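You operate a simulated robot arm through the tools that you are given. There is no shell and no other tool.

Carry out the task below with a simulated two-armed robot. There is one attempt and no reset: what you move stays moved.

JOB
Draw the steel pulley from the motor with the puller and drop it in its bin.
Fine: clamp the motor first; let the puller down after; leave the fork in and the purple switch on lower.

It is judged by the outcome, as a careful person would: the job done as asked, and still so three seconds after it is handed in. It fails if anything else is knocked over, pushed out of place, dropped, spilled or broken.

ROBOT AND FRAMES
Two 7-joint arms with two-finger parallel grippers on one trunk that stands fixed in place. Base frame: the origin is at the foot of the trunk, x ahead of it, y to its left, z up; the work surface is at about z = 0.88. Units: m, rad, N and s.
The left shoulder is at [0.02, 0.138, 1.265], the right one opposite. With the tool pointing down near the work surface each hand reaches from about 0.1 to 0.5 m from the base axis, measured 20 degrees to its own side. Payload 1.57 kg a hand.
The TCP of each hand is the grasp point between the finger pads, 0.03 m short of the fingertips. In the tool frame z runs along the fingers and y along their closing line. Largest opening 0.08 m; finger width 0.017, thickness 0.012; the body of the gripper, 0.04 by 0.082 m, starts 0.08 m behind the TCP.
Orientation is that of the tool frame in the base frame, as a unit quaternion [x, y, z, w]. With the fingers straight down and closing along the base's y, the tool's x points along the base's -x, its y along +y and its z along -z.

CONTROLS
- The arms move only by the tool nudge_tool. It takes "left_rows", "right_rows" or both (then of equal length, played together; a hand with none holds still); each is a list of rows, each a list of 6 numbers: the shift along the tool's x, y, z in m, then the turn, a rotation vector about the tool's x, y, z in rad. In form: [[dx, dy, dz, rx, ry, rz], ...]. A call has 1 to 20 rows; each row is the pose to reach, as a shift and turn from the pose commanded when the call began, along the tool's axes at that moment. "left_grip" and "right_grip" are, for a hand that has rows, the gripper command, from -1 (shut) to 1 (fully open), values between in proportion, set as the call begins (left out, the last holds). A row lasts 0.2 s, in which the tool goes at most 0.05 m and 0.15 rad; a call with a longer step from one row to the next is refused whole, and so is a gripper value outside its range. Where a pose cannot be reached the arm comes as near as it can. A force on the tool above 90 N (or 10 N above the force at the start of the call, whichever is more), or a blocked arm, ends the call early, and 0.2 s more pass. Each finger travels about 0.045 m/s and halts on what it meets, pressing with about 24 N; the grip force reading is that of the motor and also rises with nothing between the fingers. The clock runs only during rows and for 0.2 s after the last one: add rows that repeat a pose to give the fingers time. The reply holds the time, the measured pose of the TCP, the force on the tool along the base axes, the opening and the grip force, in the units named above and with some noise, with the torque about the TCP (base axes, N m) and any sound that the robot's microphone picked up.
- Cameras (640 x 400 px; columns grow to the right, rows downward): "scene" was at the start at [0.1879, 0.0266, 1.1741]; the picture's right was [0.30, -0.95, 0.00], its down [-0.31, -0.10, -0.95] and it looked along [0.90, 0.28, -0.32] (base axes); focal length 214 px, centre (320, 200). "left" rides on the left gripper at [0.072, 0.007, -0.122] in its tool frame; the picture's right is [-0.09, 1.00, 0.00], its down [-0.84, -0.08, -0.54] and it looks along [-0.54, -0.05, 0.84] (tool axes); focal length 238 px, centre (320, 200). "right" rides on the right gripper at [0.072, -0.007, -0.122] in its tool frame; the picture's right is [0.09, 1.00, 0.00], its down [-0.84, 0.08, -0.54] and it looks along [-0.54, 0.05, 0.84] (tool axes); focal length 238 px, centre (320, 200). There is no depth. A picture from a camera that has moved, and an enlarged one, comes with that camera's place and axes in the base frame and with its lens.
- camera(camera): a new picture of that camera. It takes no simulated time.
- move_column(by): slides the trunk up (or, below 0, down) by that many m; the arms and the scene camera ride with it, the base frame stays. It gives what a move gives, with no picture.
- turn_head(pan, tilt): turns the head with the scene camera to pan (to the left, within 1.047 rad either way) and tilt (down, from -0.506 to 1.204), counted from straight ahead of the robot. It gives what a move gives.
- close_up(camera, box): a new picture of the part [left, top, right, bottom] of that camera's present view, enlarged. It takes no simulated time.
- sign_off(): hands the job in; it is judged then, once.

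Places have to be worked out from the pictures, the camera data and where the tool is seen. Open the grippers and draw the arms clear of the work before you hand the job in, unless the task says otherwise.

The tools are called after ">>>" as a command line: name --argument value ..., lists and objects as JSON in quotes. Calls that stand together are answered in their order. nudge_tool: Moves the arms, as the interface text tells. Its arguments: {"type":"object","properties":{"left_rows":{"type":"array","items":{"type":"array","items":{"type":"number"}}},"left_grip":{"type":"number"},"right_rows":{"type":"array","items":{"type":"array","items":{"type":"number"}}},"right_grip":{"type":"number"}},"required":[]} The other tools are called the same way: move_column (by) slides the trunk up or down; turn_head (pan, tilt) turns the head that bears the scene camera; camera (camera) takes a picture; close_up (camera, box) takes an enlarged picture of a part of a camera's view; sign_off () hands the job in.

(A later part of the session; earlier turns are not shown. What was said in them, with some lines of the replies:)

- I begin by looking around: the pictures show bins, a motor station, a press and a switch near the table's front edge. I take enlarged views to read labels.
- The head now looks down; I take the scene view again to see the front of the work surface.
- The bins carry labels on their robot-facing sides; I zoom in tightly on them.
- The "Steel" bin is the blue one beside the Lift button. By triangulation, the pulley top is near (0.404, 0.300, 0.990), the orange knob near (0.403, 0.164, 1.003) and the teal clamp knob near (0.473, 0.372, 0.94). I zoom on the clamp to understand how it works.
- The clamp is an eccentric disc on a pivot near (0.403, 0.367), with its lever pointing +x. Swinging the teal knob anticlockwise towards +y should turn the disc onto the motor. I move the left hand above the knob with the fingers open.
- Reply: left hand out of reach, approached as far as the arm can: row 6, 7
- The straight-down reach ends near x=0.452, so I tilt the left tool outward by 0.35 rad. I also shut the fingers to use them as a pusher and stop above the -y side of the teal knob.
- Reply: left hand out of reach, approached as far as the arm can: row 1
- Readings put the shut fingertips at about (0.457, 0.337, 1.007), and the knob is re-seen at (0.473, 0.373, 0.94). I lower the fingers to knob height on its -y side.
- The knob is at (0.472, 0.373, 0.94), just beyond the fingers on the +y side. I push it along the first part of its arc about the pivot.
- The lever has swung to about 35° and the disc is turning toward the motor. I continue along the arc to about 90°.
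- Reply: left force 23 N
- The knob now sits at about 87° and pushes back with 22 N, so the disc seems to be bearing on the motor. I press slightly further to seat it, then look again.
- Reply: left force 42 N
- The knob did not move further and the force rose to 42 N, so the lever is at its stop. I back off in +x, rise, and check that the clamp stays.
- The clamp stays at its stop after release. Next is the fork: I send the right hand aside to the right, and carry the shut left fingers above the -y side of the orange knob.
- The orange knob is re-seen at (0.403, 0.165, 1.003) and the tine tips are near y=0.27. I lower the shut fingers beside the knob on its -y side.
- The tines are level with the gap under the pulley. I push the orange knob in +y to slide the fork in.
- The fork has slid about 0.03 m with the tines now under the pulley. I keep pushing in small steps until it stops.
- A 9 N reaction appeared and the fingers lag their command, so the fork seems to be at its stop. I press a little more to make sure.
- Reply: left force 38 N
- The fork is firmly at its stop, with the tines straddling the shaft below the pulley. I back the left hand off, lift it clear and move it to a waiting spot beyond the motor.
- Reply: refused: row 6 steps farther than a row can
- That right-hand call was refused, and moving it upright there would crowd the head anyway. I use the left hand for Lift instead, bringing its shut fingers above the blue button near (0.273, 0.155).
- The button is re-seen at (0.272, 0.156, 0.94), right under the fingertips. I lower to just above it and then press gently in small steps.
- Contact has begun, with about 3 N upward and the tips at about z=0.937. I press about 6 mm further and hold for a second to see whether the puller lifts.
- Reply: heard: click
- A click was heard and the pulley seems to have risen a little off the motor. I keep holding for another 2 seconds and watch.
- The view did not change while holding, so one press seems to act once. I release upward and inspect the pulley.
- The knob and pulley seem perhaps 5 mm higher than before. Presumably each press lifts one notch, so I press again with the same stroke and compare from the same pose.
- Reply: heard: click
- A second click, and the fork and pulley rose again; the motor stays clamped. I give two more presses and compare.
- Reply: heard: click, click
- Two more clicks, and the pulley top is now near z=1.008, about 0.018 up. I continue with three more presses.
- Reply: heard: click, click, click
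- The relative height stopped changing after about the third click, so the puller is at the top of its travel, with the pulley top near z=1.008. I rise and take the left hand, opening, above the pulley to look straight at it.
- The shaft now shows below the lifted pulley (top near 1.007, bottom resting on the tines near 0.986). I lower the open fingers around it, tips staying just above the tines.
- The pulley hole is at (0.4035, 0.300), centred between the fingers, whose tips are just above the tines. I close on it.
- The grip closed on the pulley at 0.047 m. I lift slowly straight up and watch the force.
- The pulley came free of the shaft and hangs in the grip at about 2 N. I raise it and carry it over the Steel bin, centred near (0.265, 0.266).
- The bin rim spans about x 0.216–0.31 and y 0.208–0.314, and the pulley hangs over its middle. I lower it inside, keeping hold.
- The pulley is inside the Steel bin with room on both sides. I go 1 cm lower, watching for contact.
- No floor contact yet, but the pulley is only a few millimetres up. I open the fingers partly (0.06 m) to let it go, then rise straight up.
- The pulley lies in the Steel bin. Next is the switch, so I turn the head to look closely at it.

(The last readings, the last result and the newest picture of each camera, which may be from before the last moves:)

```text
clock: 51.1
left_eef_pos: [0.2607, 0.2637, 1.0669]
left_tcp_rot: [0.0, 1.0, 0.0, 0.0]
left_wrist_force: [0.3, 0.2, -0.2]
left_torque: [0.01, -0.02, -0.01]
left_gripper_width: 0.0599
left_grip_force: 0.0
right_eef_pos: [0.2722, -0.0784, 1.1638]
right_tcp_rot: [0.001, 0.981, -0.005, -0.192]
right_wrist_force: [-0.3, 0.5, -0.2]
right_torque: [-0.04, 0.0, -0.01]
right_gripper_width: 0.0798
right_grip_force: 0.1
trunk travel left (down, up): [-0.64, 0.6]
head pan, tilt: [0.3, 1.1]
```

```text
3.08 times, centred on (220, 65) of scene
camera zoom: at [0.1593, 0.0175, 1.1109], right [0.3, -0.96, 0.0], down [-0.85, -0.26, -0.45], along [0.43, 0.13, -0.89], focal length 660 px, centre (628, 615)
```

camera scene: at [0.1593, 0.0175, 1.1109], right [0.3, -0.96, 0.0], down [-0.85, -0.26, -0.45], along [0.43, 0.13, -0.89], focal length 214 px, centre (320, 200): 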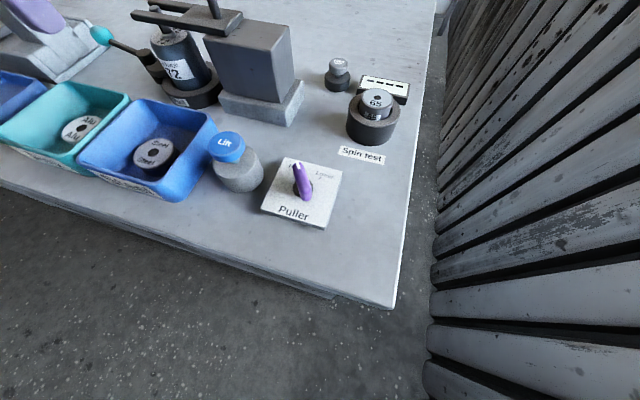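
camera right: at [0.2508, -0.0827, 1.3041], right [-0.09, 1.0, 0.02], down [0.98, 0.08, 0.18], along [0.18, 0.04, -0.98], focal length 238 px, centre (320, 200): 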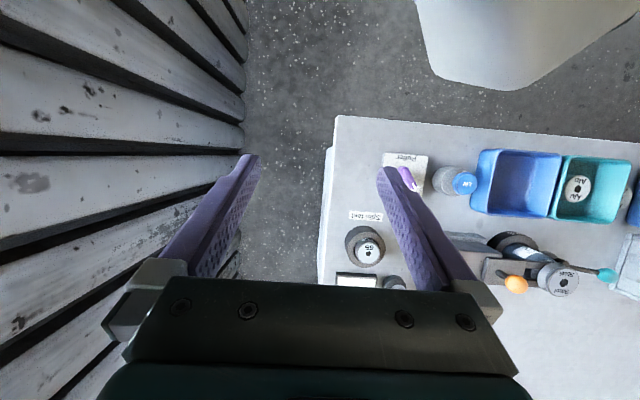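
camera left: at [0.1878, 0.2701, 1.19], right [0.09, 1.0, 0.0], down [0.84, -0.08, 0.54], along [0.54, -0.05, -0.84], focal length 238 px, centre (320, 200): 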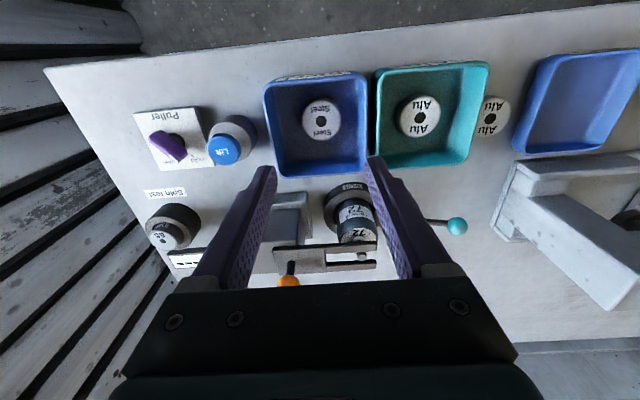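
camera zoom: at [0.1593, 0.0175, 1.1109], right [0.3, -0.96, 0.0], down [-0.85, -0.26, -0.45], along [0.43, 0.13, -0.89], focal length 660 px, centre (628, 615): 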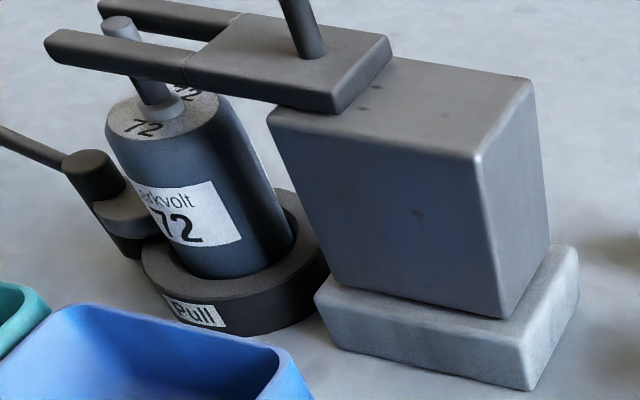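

The switch bar pivots at (0.272, 0.073), its top is near z=0.908, and its white end points about 30° toward +y at Hold. The Lower tick lies at -28°. I bring the shut left fingers over the +y side of the pointer tip, to push it toward -y.

>>> nudge_tool --left_rows '[[-0.005, -0.03, 0, 0, 0, 0], [-0.014, -0.065, 0, 0, 0, 0], [-0.024, -0.1, 0, 0, 0, 0], [-0.033, -0.13, 0, 0, 0, 0], [-0.038, -0.1467, 0, 0, 0, 0], [-0.038, -0.1467, 0.04, 0, 0, 0], [-0.038, -0.1467, 0.07, 0, 0, 0], [-0.038, -0.1467, 0.07, 0, 0, 0]]' --left_grip -1

>>> camera --camera "left"

>>> camera --camera "scene"

```text
clock: 52.9
left_eef_pos: [0.2964, 0.1161, 0.997]
left_tcp_rot: [0.001, 1.0, 0.0, 0.0]
left_wrist_force: [-0.3, -0.2, 1.0]
left_torque: [0.0, 0.0, -0.01]
left_gripper_width: 0.0
left_grip_force: 21.5
right_eef_pos: [0.2727, -0.079, 1.1619]
right_tcp_rot: [0.001, 0.981, -0.005, -0.193]
right_wrist_force: [-1.0, -0.1, -1.0]
right_torque: [0.0, 0.0, -0.03]
right_gripper_width: 0.08
right_grip_force: 0.0
trunk travel left (down, up): [-0.64, 0.6]
head pan, tilt: [0.3, 1.1]
```

```text
taken
camera left: at [0.2251, 0.1247, 1.1195], right [0.09, 1.0, 0.0], down [0.84, -0.08, 0.54], along [0.54, -0.05, -0.84], focal length 238 px, centre (320, 200)
```

left: 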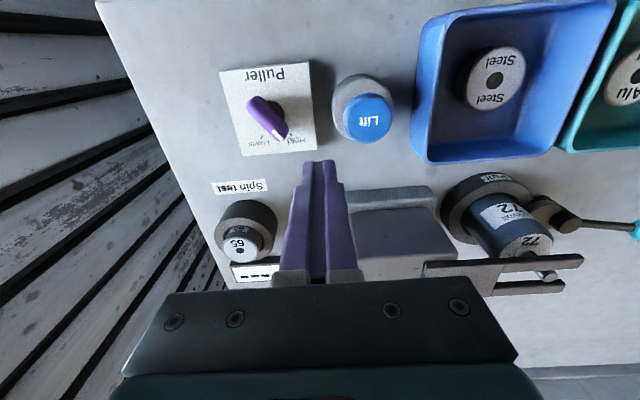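

```text
taken
camera scene: at [0.1592, 0.0174, 1.1108], right [0.3, -0.96, 0.0], down [-0.85, -0.26, -0.45], along [0.43, 0.13, -0.89], focal length 214 px, centre (320, 200)
```

scene: 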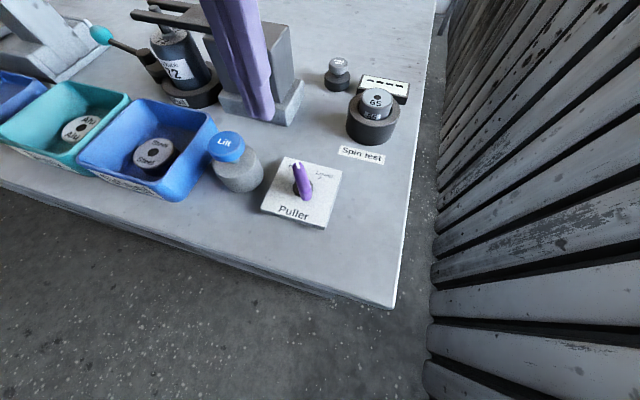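

The fingers are at (0.296, 0.116), just on the +y side of the pointer tip. I lower them so that the tips overlap the bar by about 1 cm.

>>> nudge_tool --left_rows '[[-0.001, 0, 0.03, 0, 0, 0], [-0.001, 0, 0.055, 0, 0, 0], [-0.001, 0, 0.07, 0, 0, 0], [-0.001, 0, 0.07, 0, 0, 0]]' --left_grip -1

>>> camera --camera "left"

>>> close_up --camera "scene" --box '[200, 100, 350, 235]'

```text
clock: 53.9
left_eef_pos: [0.2991, 0.1179, 0.9252]
left_tcp_rot: [0.001, 1.0, -0.001, 0.0]
left_wrist_force: [-0.2, -1.1, -0.1]
left_torque: [0.0, 0.02, -0.01]
left_gripper_width: 0.0
left_grip_force: 21.2
right_eef_pos: [0.2711, -0.0784, 1.1621]
right_tcp_rot: [0.001, 0.981, -0.005, -0.193]
right_wrist_force: [-0.6, 0.1, -0.3]
right_torque: [-0.04, 0.03, 0.01]
right_gripper_width: 0.08
right_grip_force: 0.1
trunk travel left (down, up): [-0.64, 0.6]
head pan, tilt: [0.3, 1.1]
```

```text
taken
camera left: at [0.2267, 0.1248, 1.0484], right [0.09, 1.0, 0.0], down [0.84, -0.08, 0.54], along [0.54, -0.05, -0.84], focal length 238 px, centre (320, 200)
```

left: 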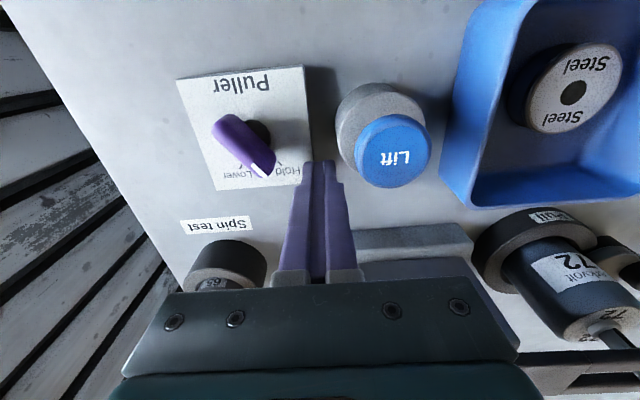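

```text
2.96 times, centred on (275, 168) of scene
camera zoom: at [0.1592, 0.0174, 1.1108], right [0.3, -0.96, 0.0], down [-0.85, -0.26, -0.45], along [0.43, 0.13, -0.89], focal length 636 px, centre (453, 296)
```

zoom: 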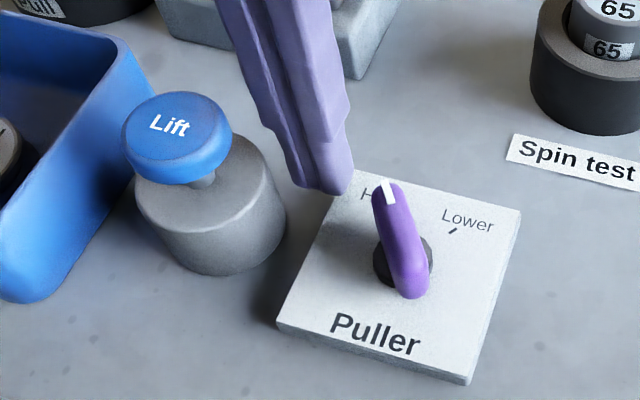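

The finger overlaps the pointer tip by only about 5 mm in x, so I shift 4 mm toward the robot. Then I push in -y in small steps.

>>> nudge_tool --left_rows '[[0.004, -0.005, 0, 0, 0, 0], [0.005, -0.012, 0, 0, 0, 0], [0.005, -0.018, 0, 0, 0, 0], [0.005, -0.023, 0, 0, 0, 0], [0.005, -0.028, 0, 0, 0, 0], [0.005, -0.032, 0, 0, 0, 0]]' --left_grip -1

>>> camera --camera "left"

>>> close_up --camera "scene" --box '[200, 100, 350, 235]'

```text
clock: 55.3
left_eef_pos: [0.2952, 0.0852, 0.9252]
left_tcp_rot: [0.0, 1.0, 0.0, 0.001]
left_wrist_force: [3.9, 0.6, 0.4]
left_torque: [0.01, -0.11, 0.04]
left_gripper_width: 0.0001
left_grip_force: 21.1
right_eef_pos: [0.2727, -0.0778, 1.1639]
right_tcp_rot: [0.001, 0.981, -0.005, -0.193]
right_wrist_force: [-0.1, 0.1, -0.3]
right_torque: [0.0, 0.0, 0.01]
right_gripper_width: 0.0797
right_grip_force: 0.0
trunk travel left (down, up): [-0.64, 0.6]
head pan, tilt: [0.3, 1.1]
```

```text
taken
camera left: at [0.2214, 0.0924, 1.0484], right [0.09, 1.0, 0.0], down [0.84, -0.08, 0.54], along [0.54, -0.05, -0.84], focal length 238 px, centre (320, 200)
```

left: 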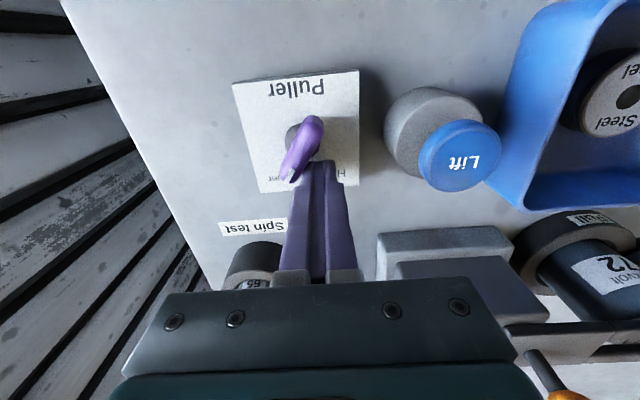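

```text
2.96 times, centred on (275, 168) of scene
camera zoom: at [0.1597, 0.0175, 1.1109], right [0.3, -0.96, 0.0], down [-0.85, -0.26, -0.45], along [0.43, 0.13, -0.89], focal length 636 px, centre (453, 296)
```

zoom: 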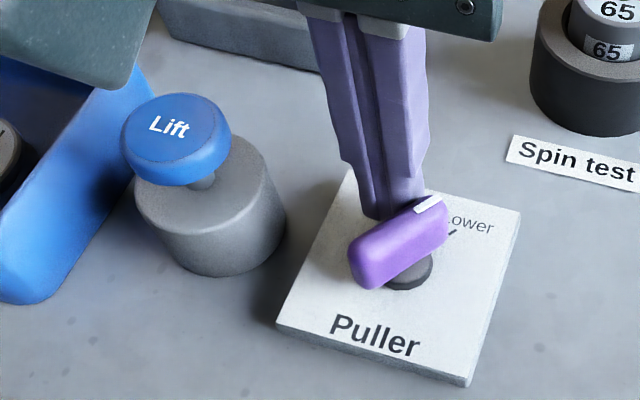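

The pointer has swung to the Lower side and appears lined up with its tick. I back off to +y, rise, and check the pointer angle and the fork height.

>>> nudge_tool --left_rows '[[-0.003, 0.012, 0, 0, 0, 0], [-0.004, 0.025, -0.005, 0, 0, 0], [-0.004, 0.03, -0.05, 0, 0, 0], [-0.004, 0.04, -0.1, 0, 0, 0], [0.0, 0.07, -0.14, 0, 0, 0], [0.0, 0.11, -0.14, 0, 0, 0], [0.0, 0.15, -0.14, 0, 0, 0], [0.0, 0.19, -0.14, 0, 0, 0], [0.0, 0.19, -0.14, 0, 0, 0]]' --left_grip -1

>>> close_up --camera "scene" --box '[250, 145, 350, 235]'

>>> camera --camera "left"

>>> close_up --camera "scene" --box '[120, 0, 320, 130]'

```text
refused: row 4 steps farther than a row can; nothing moved
```

```text
4.44 times, centred on (300, 190) of scene
camera zoom: at [0.1597, 0.0175, 1.1109], right [0.3, -0.96, 0.0], down [-0.85, -0.26, -0.45], along [0.43, 0.13, -0.89], focal length 953 px, centre (409, 244)
```

zoom: 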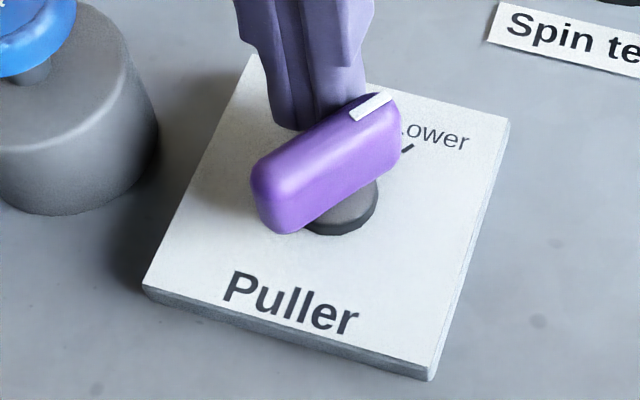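

```text
taken
camera left: at [0.2214, 0.0924, 1.0484], right [0.09, 1.0, 0.0], down [0.84, -0.08, 0.54], along [0.54, -0.05, -0.84], focal length 238 px, centre (320, 200)
```

left: 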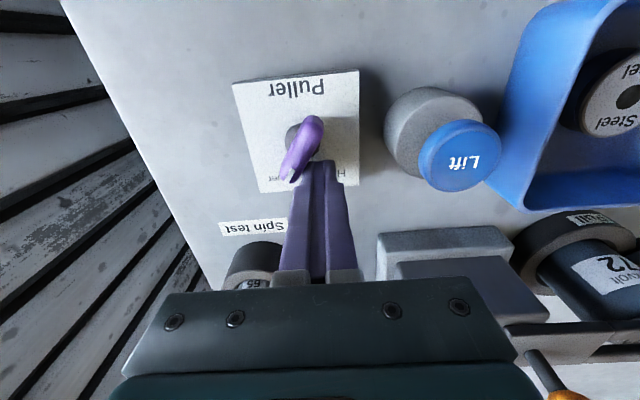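

```text
3.08 times, centred on (220, 65) of scene
camera zoom: at [0.1597, 0.0175, 1.1109], right [0.3, -0.96, 0.0], down [-0.85, -0.26, -0.45], along [0.43, 0.13, -0.89], focal length 660 px, centre (628, 615)
```

zoom: 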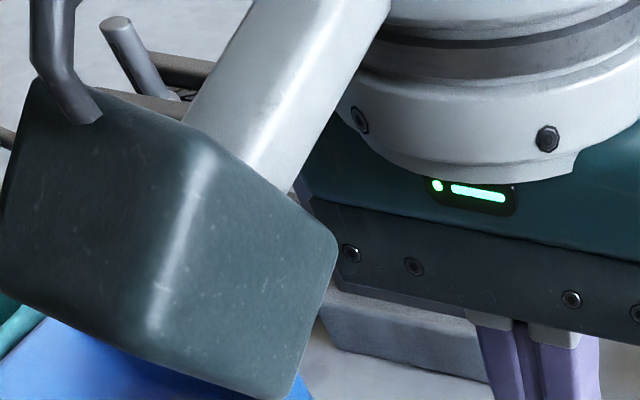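

The call was refused for one long step. I resend the retreat with shorter steps.

>>> nudge_tool --left_rows '[[-0.003, 0.012, 0, 0, 0, 0], [-0.004, 0.025, -0.005, 0, 0, 0], [-0.004, 0.03, -0.045, 0, 0, 0], [-0.004, 0.035, -0.085, 0, 0, 0], [-0.003, 0.055, -0.12, 0, 0, 0], [0.0, 0.09, -0.14, 0, 0, 0], [0.0, 0.13, -0.14, 0, 0, 0], [0.0, 0.17, -0.14, 0, 0, 0], [0.0, 0.21, -0.14, 0, 0, 0], [0.0, 0.25, -0.14, 0, 0, 0], [0.0, 0.25, -0.14, 0, 0, 0]]' --left_grip -1

>>> close_up --camera "scene" --box '[250, 145, 350, 235]'

>>> camera --camera "left"

>>> close_up --camera "scene" --box '[120, 0, 320, 130]'

>>> camera --camera "scene"

```text
clock: 57.7
left_eef_pos: [0.2931, 0.3345, 1.0655]
left_tcp_rot: [0.001, 1.0, 0.0, 0.0]
left_wrist_force: [0.1, -0.9, 0.3]
left_torque: [0.0, -0.02, 0.01]
left_gripper_width: 0.0002
left_grip_force: 21.3
right_eef_pos: [0.271, -0.0781, 1.1637]
right_tcp_rot: [0.0, 0.981, -0.005, -0.192]
right_wrist_force: [-0.4, -0.1, 0.7]
right_torque: [0.01, -0.01, 0.02]
right_gripper_width: 0.0799
right_grip_force: 0.0
trunk travel left (down, up): [-0.64, 0.6]
head pan, tilt: [0.3, 1.1]
```

```text
4.44 times, centred on (300, 190) of scene
camera zoom: at [0.1592, 0.0175, 1.1108], right [0.3, -0.96, 0.0], down [-0.85, -0.26, -0.45], along [0.43, 0.13, -0.89], focal length 953 px, centre (409, 244)
```

zoom: 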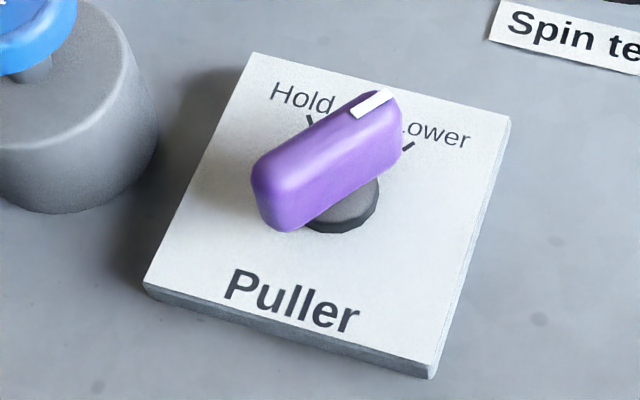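

```text
taken
camera left: at [0.2187, 0.3415, 1.188], right [0.09, 1.0, 0.0], down [0.84, -0.08, 0.54], along [0.54, -0.05, -0.84], focal length 238 px, centre (320, 200)
```

left: 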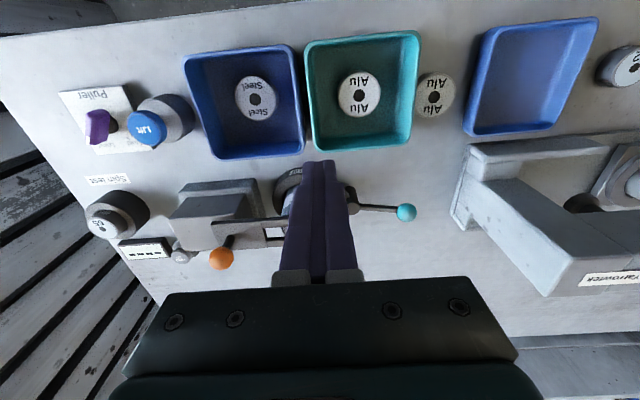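

```text
3.08 times, centred on (220, 65) of scene
camera zoom: at [0.1592, 0.0175, 1.1108], right [0.3, -0.96, 0.0], down [-0.85, -0.26, -0.45], along [0.43, 0.13, -0.89], focal length 660 px, centre (628, 615)
```

zoom: 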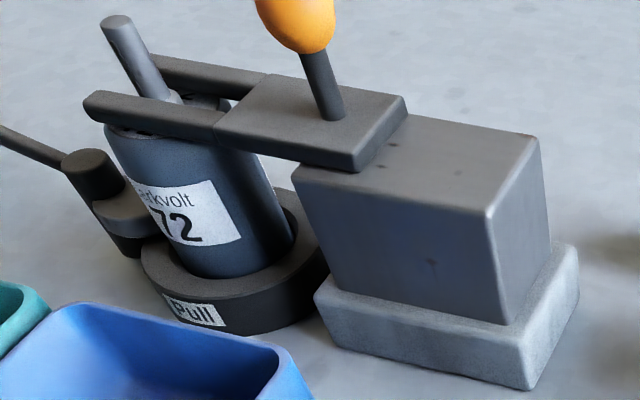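

```text
taken
camera scene: at [0.1592, 0.0175, 1.1108], right [0.3, -0.96, 0.0], down [-0.85, -0.26, -0.45], along [0.43, 0.13, -0.89], focal length 214 px, centre (320, 200)
```

scene: 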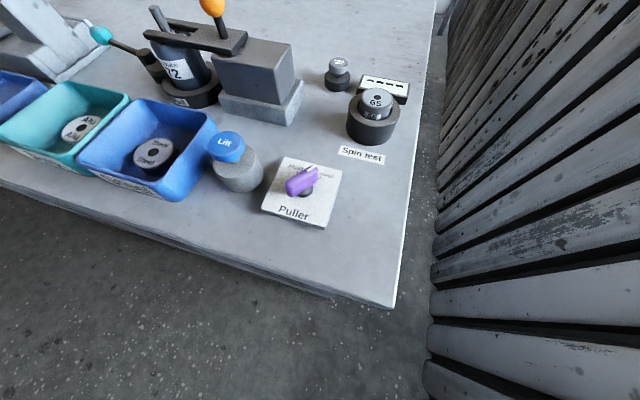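

The puller has come down with the fork still in, and the pulley is in the Steel bin. I check the pointer angle from the left camera for a second opinion.

>>> close_up --camera "left" --box '[50, 70, 210, 190]'

>>> close_up --camera "left" --box '[180, 30, 440, 280]'

>>> close_up --camera "right" --box '[340, 120, 500, 240]'

```text
3.33 times, centred on (130, 130) of left
camera zoom: at [0.2187, 0.3415, 1.188], right [0.09, 1.0, 0.0], down [0.84, -0.08, 0.54], along [0.54, -0.05, -0.84], focal length 794 px, centre (953, 433)
```

zoom: 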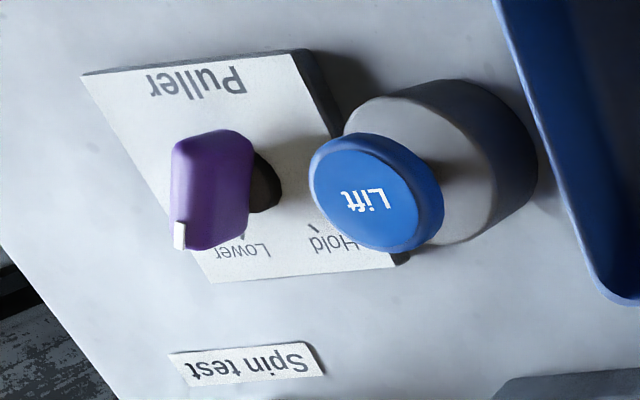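

```text
1.60 times, centred on (310, 155) of left
camera zoom: at [0.2187, 0.3415, 1.188], right [0.09, 1.0, 0.0], down [0.84, -0.08, 0.54], along [0.54, -0.05, -0.84], focal length 381 px, centre (336, 272)
```

zoom: 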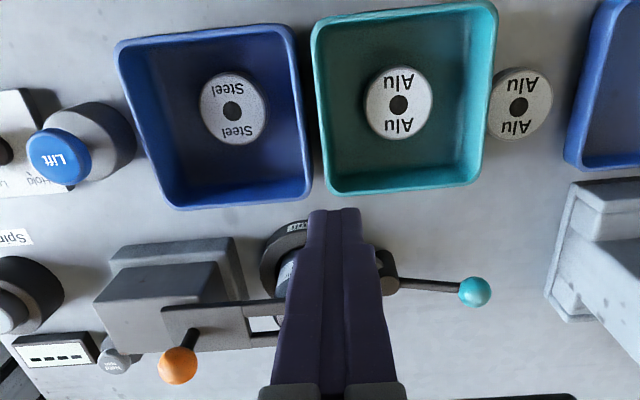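

```text
3.33 times, centred on (420, 180) of right
camera zoom: at [0.2507, -0.0825, 1.3041], right [-0.09, 1.0, 0.03], down [0.98, 0.08, 0.18], along [0.18, 0.04, -0.98], focal length 794 px, centre (-13, 267)
```

zoom: 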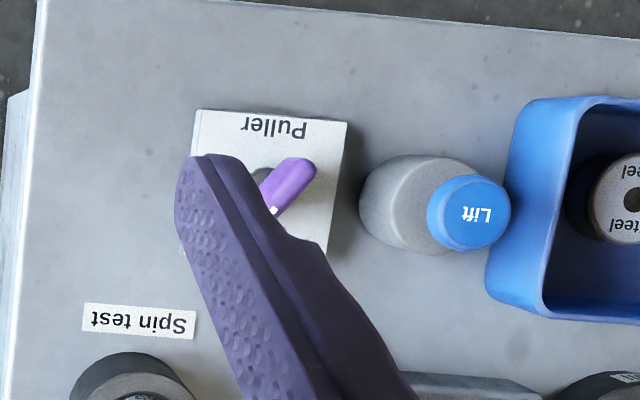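

From nearly overhead the pointer sits at about -30°, on Lower. I raise the left hand clear, open its fingers and take a last look.

>>> nudge_tool --left_rows '[[0, 0.0, -0.04, 0, 0, 0], [0, 0.03, -0.075, 0, 0, 0], [0.01, 0.058, -0.08, 0, 0, 0], [0.03, 0.075, -0.08, 0, 0, 0], [0.05, 0.08, -0.08, 0, 0, 0], [0.05, 0.08, -0.08, 0, 0, 0], [0.05, 0.08, -0.08, 0, 0, 0]]' --left_grip 1

>>> turn_head --pan 0.6 --tilt 0.7

>>> camera --camera "scene"

>>> camera --camera "left"

>>> close_up --camera "scene" --box '[160, 90, 480, 310]'

```text
clock: 59.3
left_eef_pos: [0.2453, 0.4141, 1.1442]
left_tcp_rot: [0.0, 1.0, -0.001, 0.0]
left_wrist_force: [-0.8, 0.3, 1.0]
left_torque: [-0.01, -0.03, 0.0]
left_gripper_width: 0.08
left_grip_force: 0.1
right_eef_pos: [0.2716, -0.0787, 1.1636]
right_tcp_rot: [0.001, 0.981, -0.005, -0.193]
right_wrist_force: [-0.3, -0.1, -0.4]
right_torque: [0.02, -0.01, 0.02]
right_gripper_width: 0.0803
right_grip_force: 0.0
trunk travel left (down, up): [-0.64, 0.6]
head pan, tilt: [0.3, 1.1]
```

```text
clock: 60.2
left_eef_pos: [0.2465, 0.4136, 1.1429]
left_tcp_rot: [0.0, 1.0, 0.0, 0.001]
left_wrist_force: [-0.3, 0.1, -0.7]
left_torque: [-0.01, -0.01, 0.0]
left_gripper_width: 0.0798
left_grip_force: 0.0
right_eef_pos: [0.2711, -0.0786, 1.1632]
right_tcp_rot: [0.001, 0.981, -0.005, -0.192]
right_wrist_force: [0.3, 0.8, -0.1]
right_torque: [-0.01, 0.01, 0.01]
right_gripper_width: 0.0798
right_grip_force: 0.0
trunk travel left (down, up): [-0.64, 0.6]
head pan, tilt: [0.6, 0.7]
```

```text
taken
camera scene: at [0.1691, 0.0467, 1.1407], right [0.56, -0.83, 0.0], down [-0.53, -0.36, -0.76], along [0.63, 0.43, -0.64], focal length 214 px, centre (320, 200)
```

scene: 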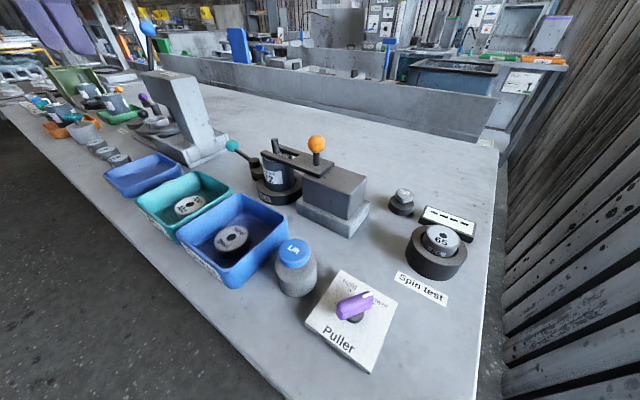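

```text
taken
camera left: at [0.1727, 0.4204, 1.266], right [0.09, 1.0, 0.0], down [0.84, -0.08, 0.54], along [0.54, -0.05, -0.84], focal length 238 px, centre (320, 200)
```

left: 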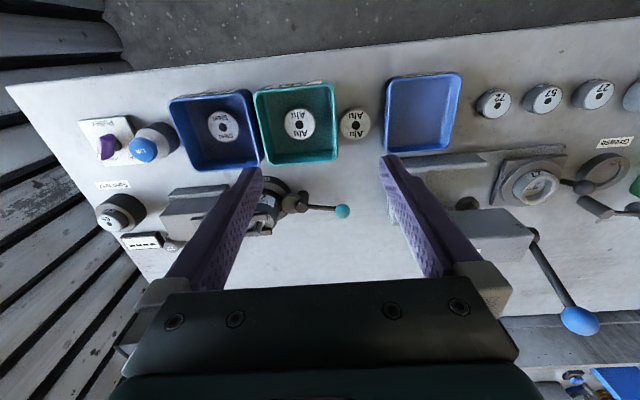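

```text
1.82 times, centred on (320, 200) of scene
camera zoom: at [0.1691, 0.0467, 1.1407], right [0.56, -0.83, 0.0], down [-0.53, -0.36, -0.76], along [0.63, 0.43, -0.64], focal length 390 px, centre (320, 200)
```

zoom: 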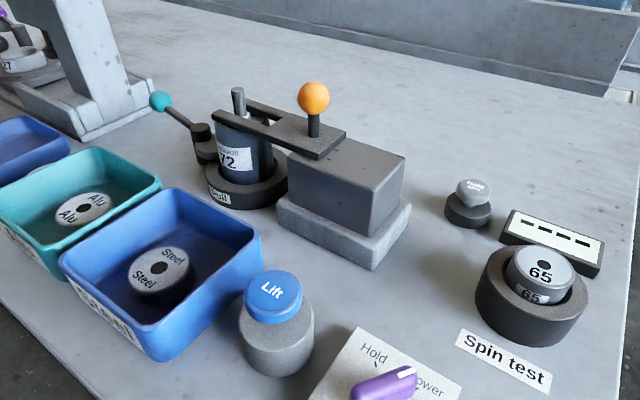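

All checks agree:
- The steel pulley is in the Steel bin.
- The motor is still clamped.
- The fork is in and back at its original height, with the orange knob near z=1.003.
- The switch is on Lower.
- Both hands are open and clear.

I hand the job in.

>>> sign_off

```text
The job is handed in.
```

The steel pulley is off the motor and lying in the Steel bin, and I have handed the job in.

- **Clamp:** I swung the teal lever to its stop before pulling, and the motor is still clamped.
- **Pull:** I slid the fork in under the pulley and raised it with the Lift button. I pressed it seven times, and the puller seemed to top out around the third. The left hand then lifted the pulley off the shaft and lowered it into the bin.
- **Puller after:** The puller is back down at its original height, with the fork left in.
- **Switch:** The purple switch is on Lower. I pushed it there with the fingers; my angle estimates ranged from 24° to 37° around the 28° mark. The puller did come down when it turned.

Both grippers are open and clear of the work. I saw nothing else knocked or moved in the last pictures.
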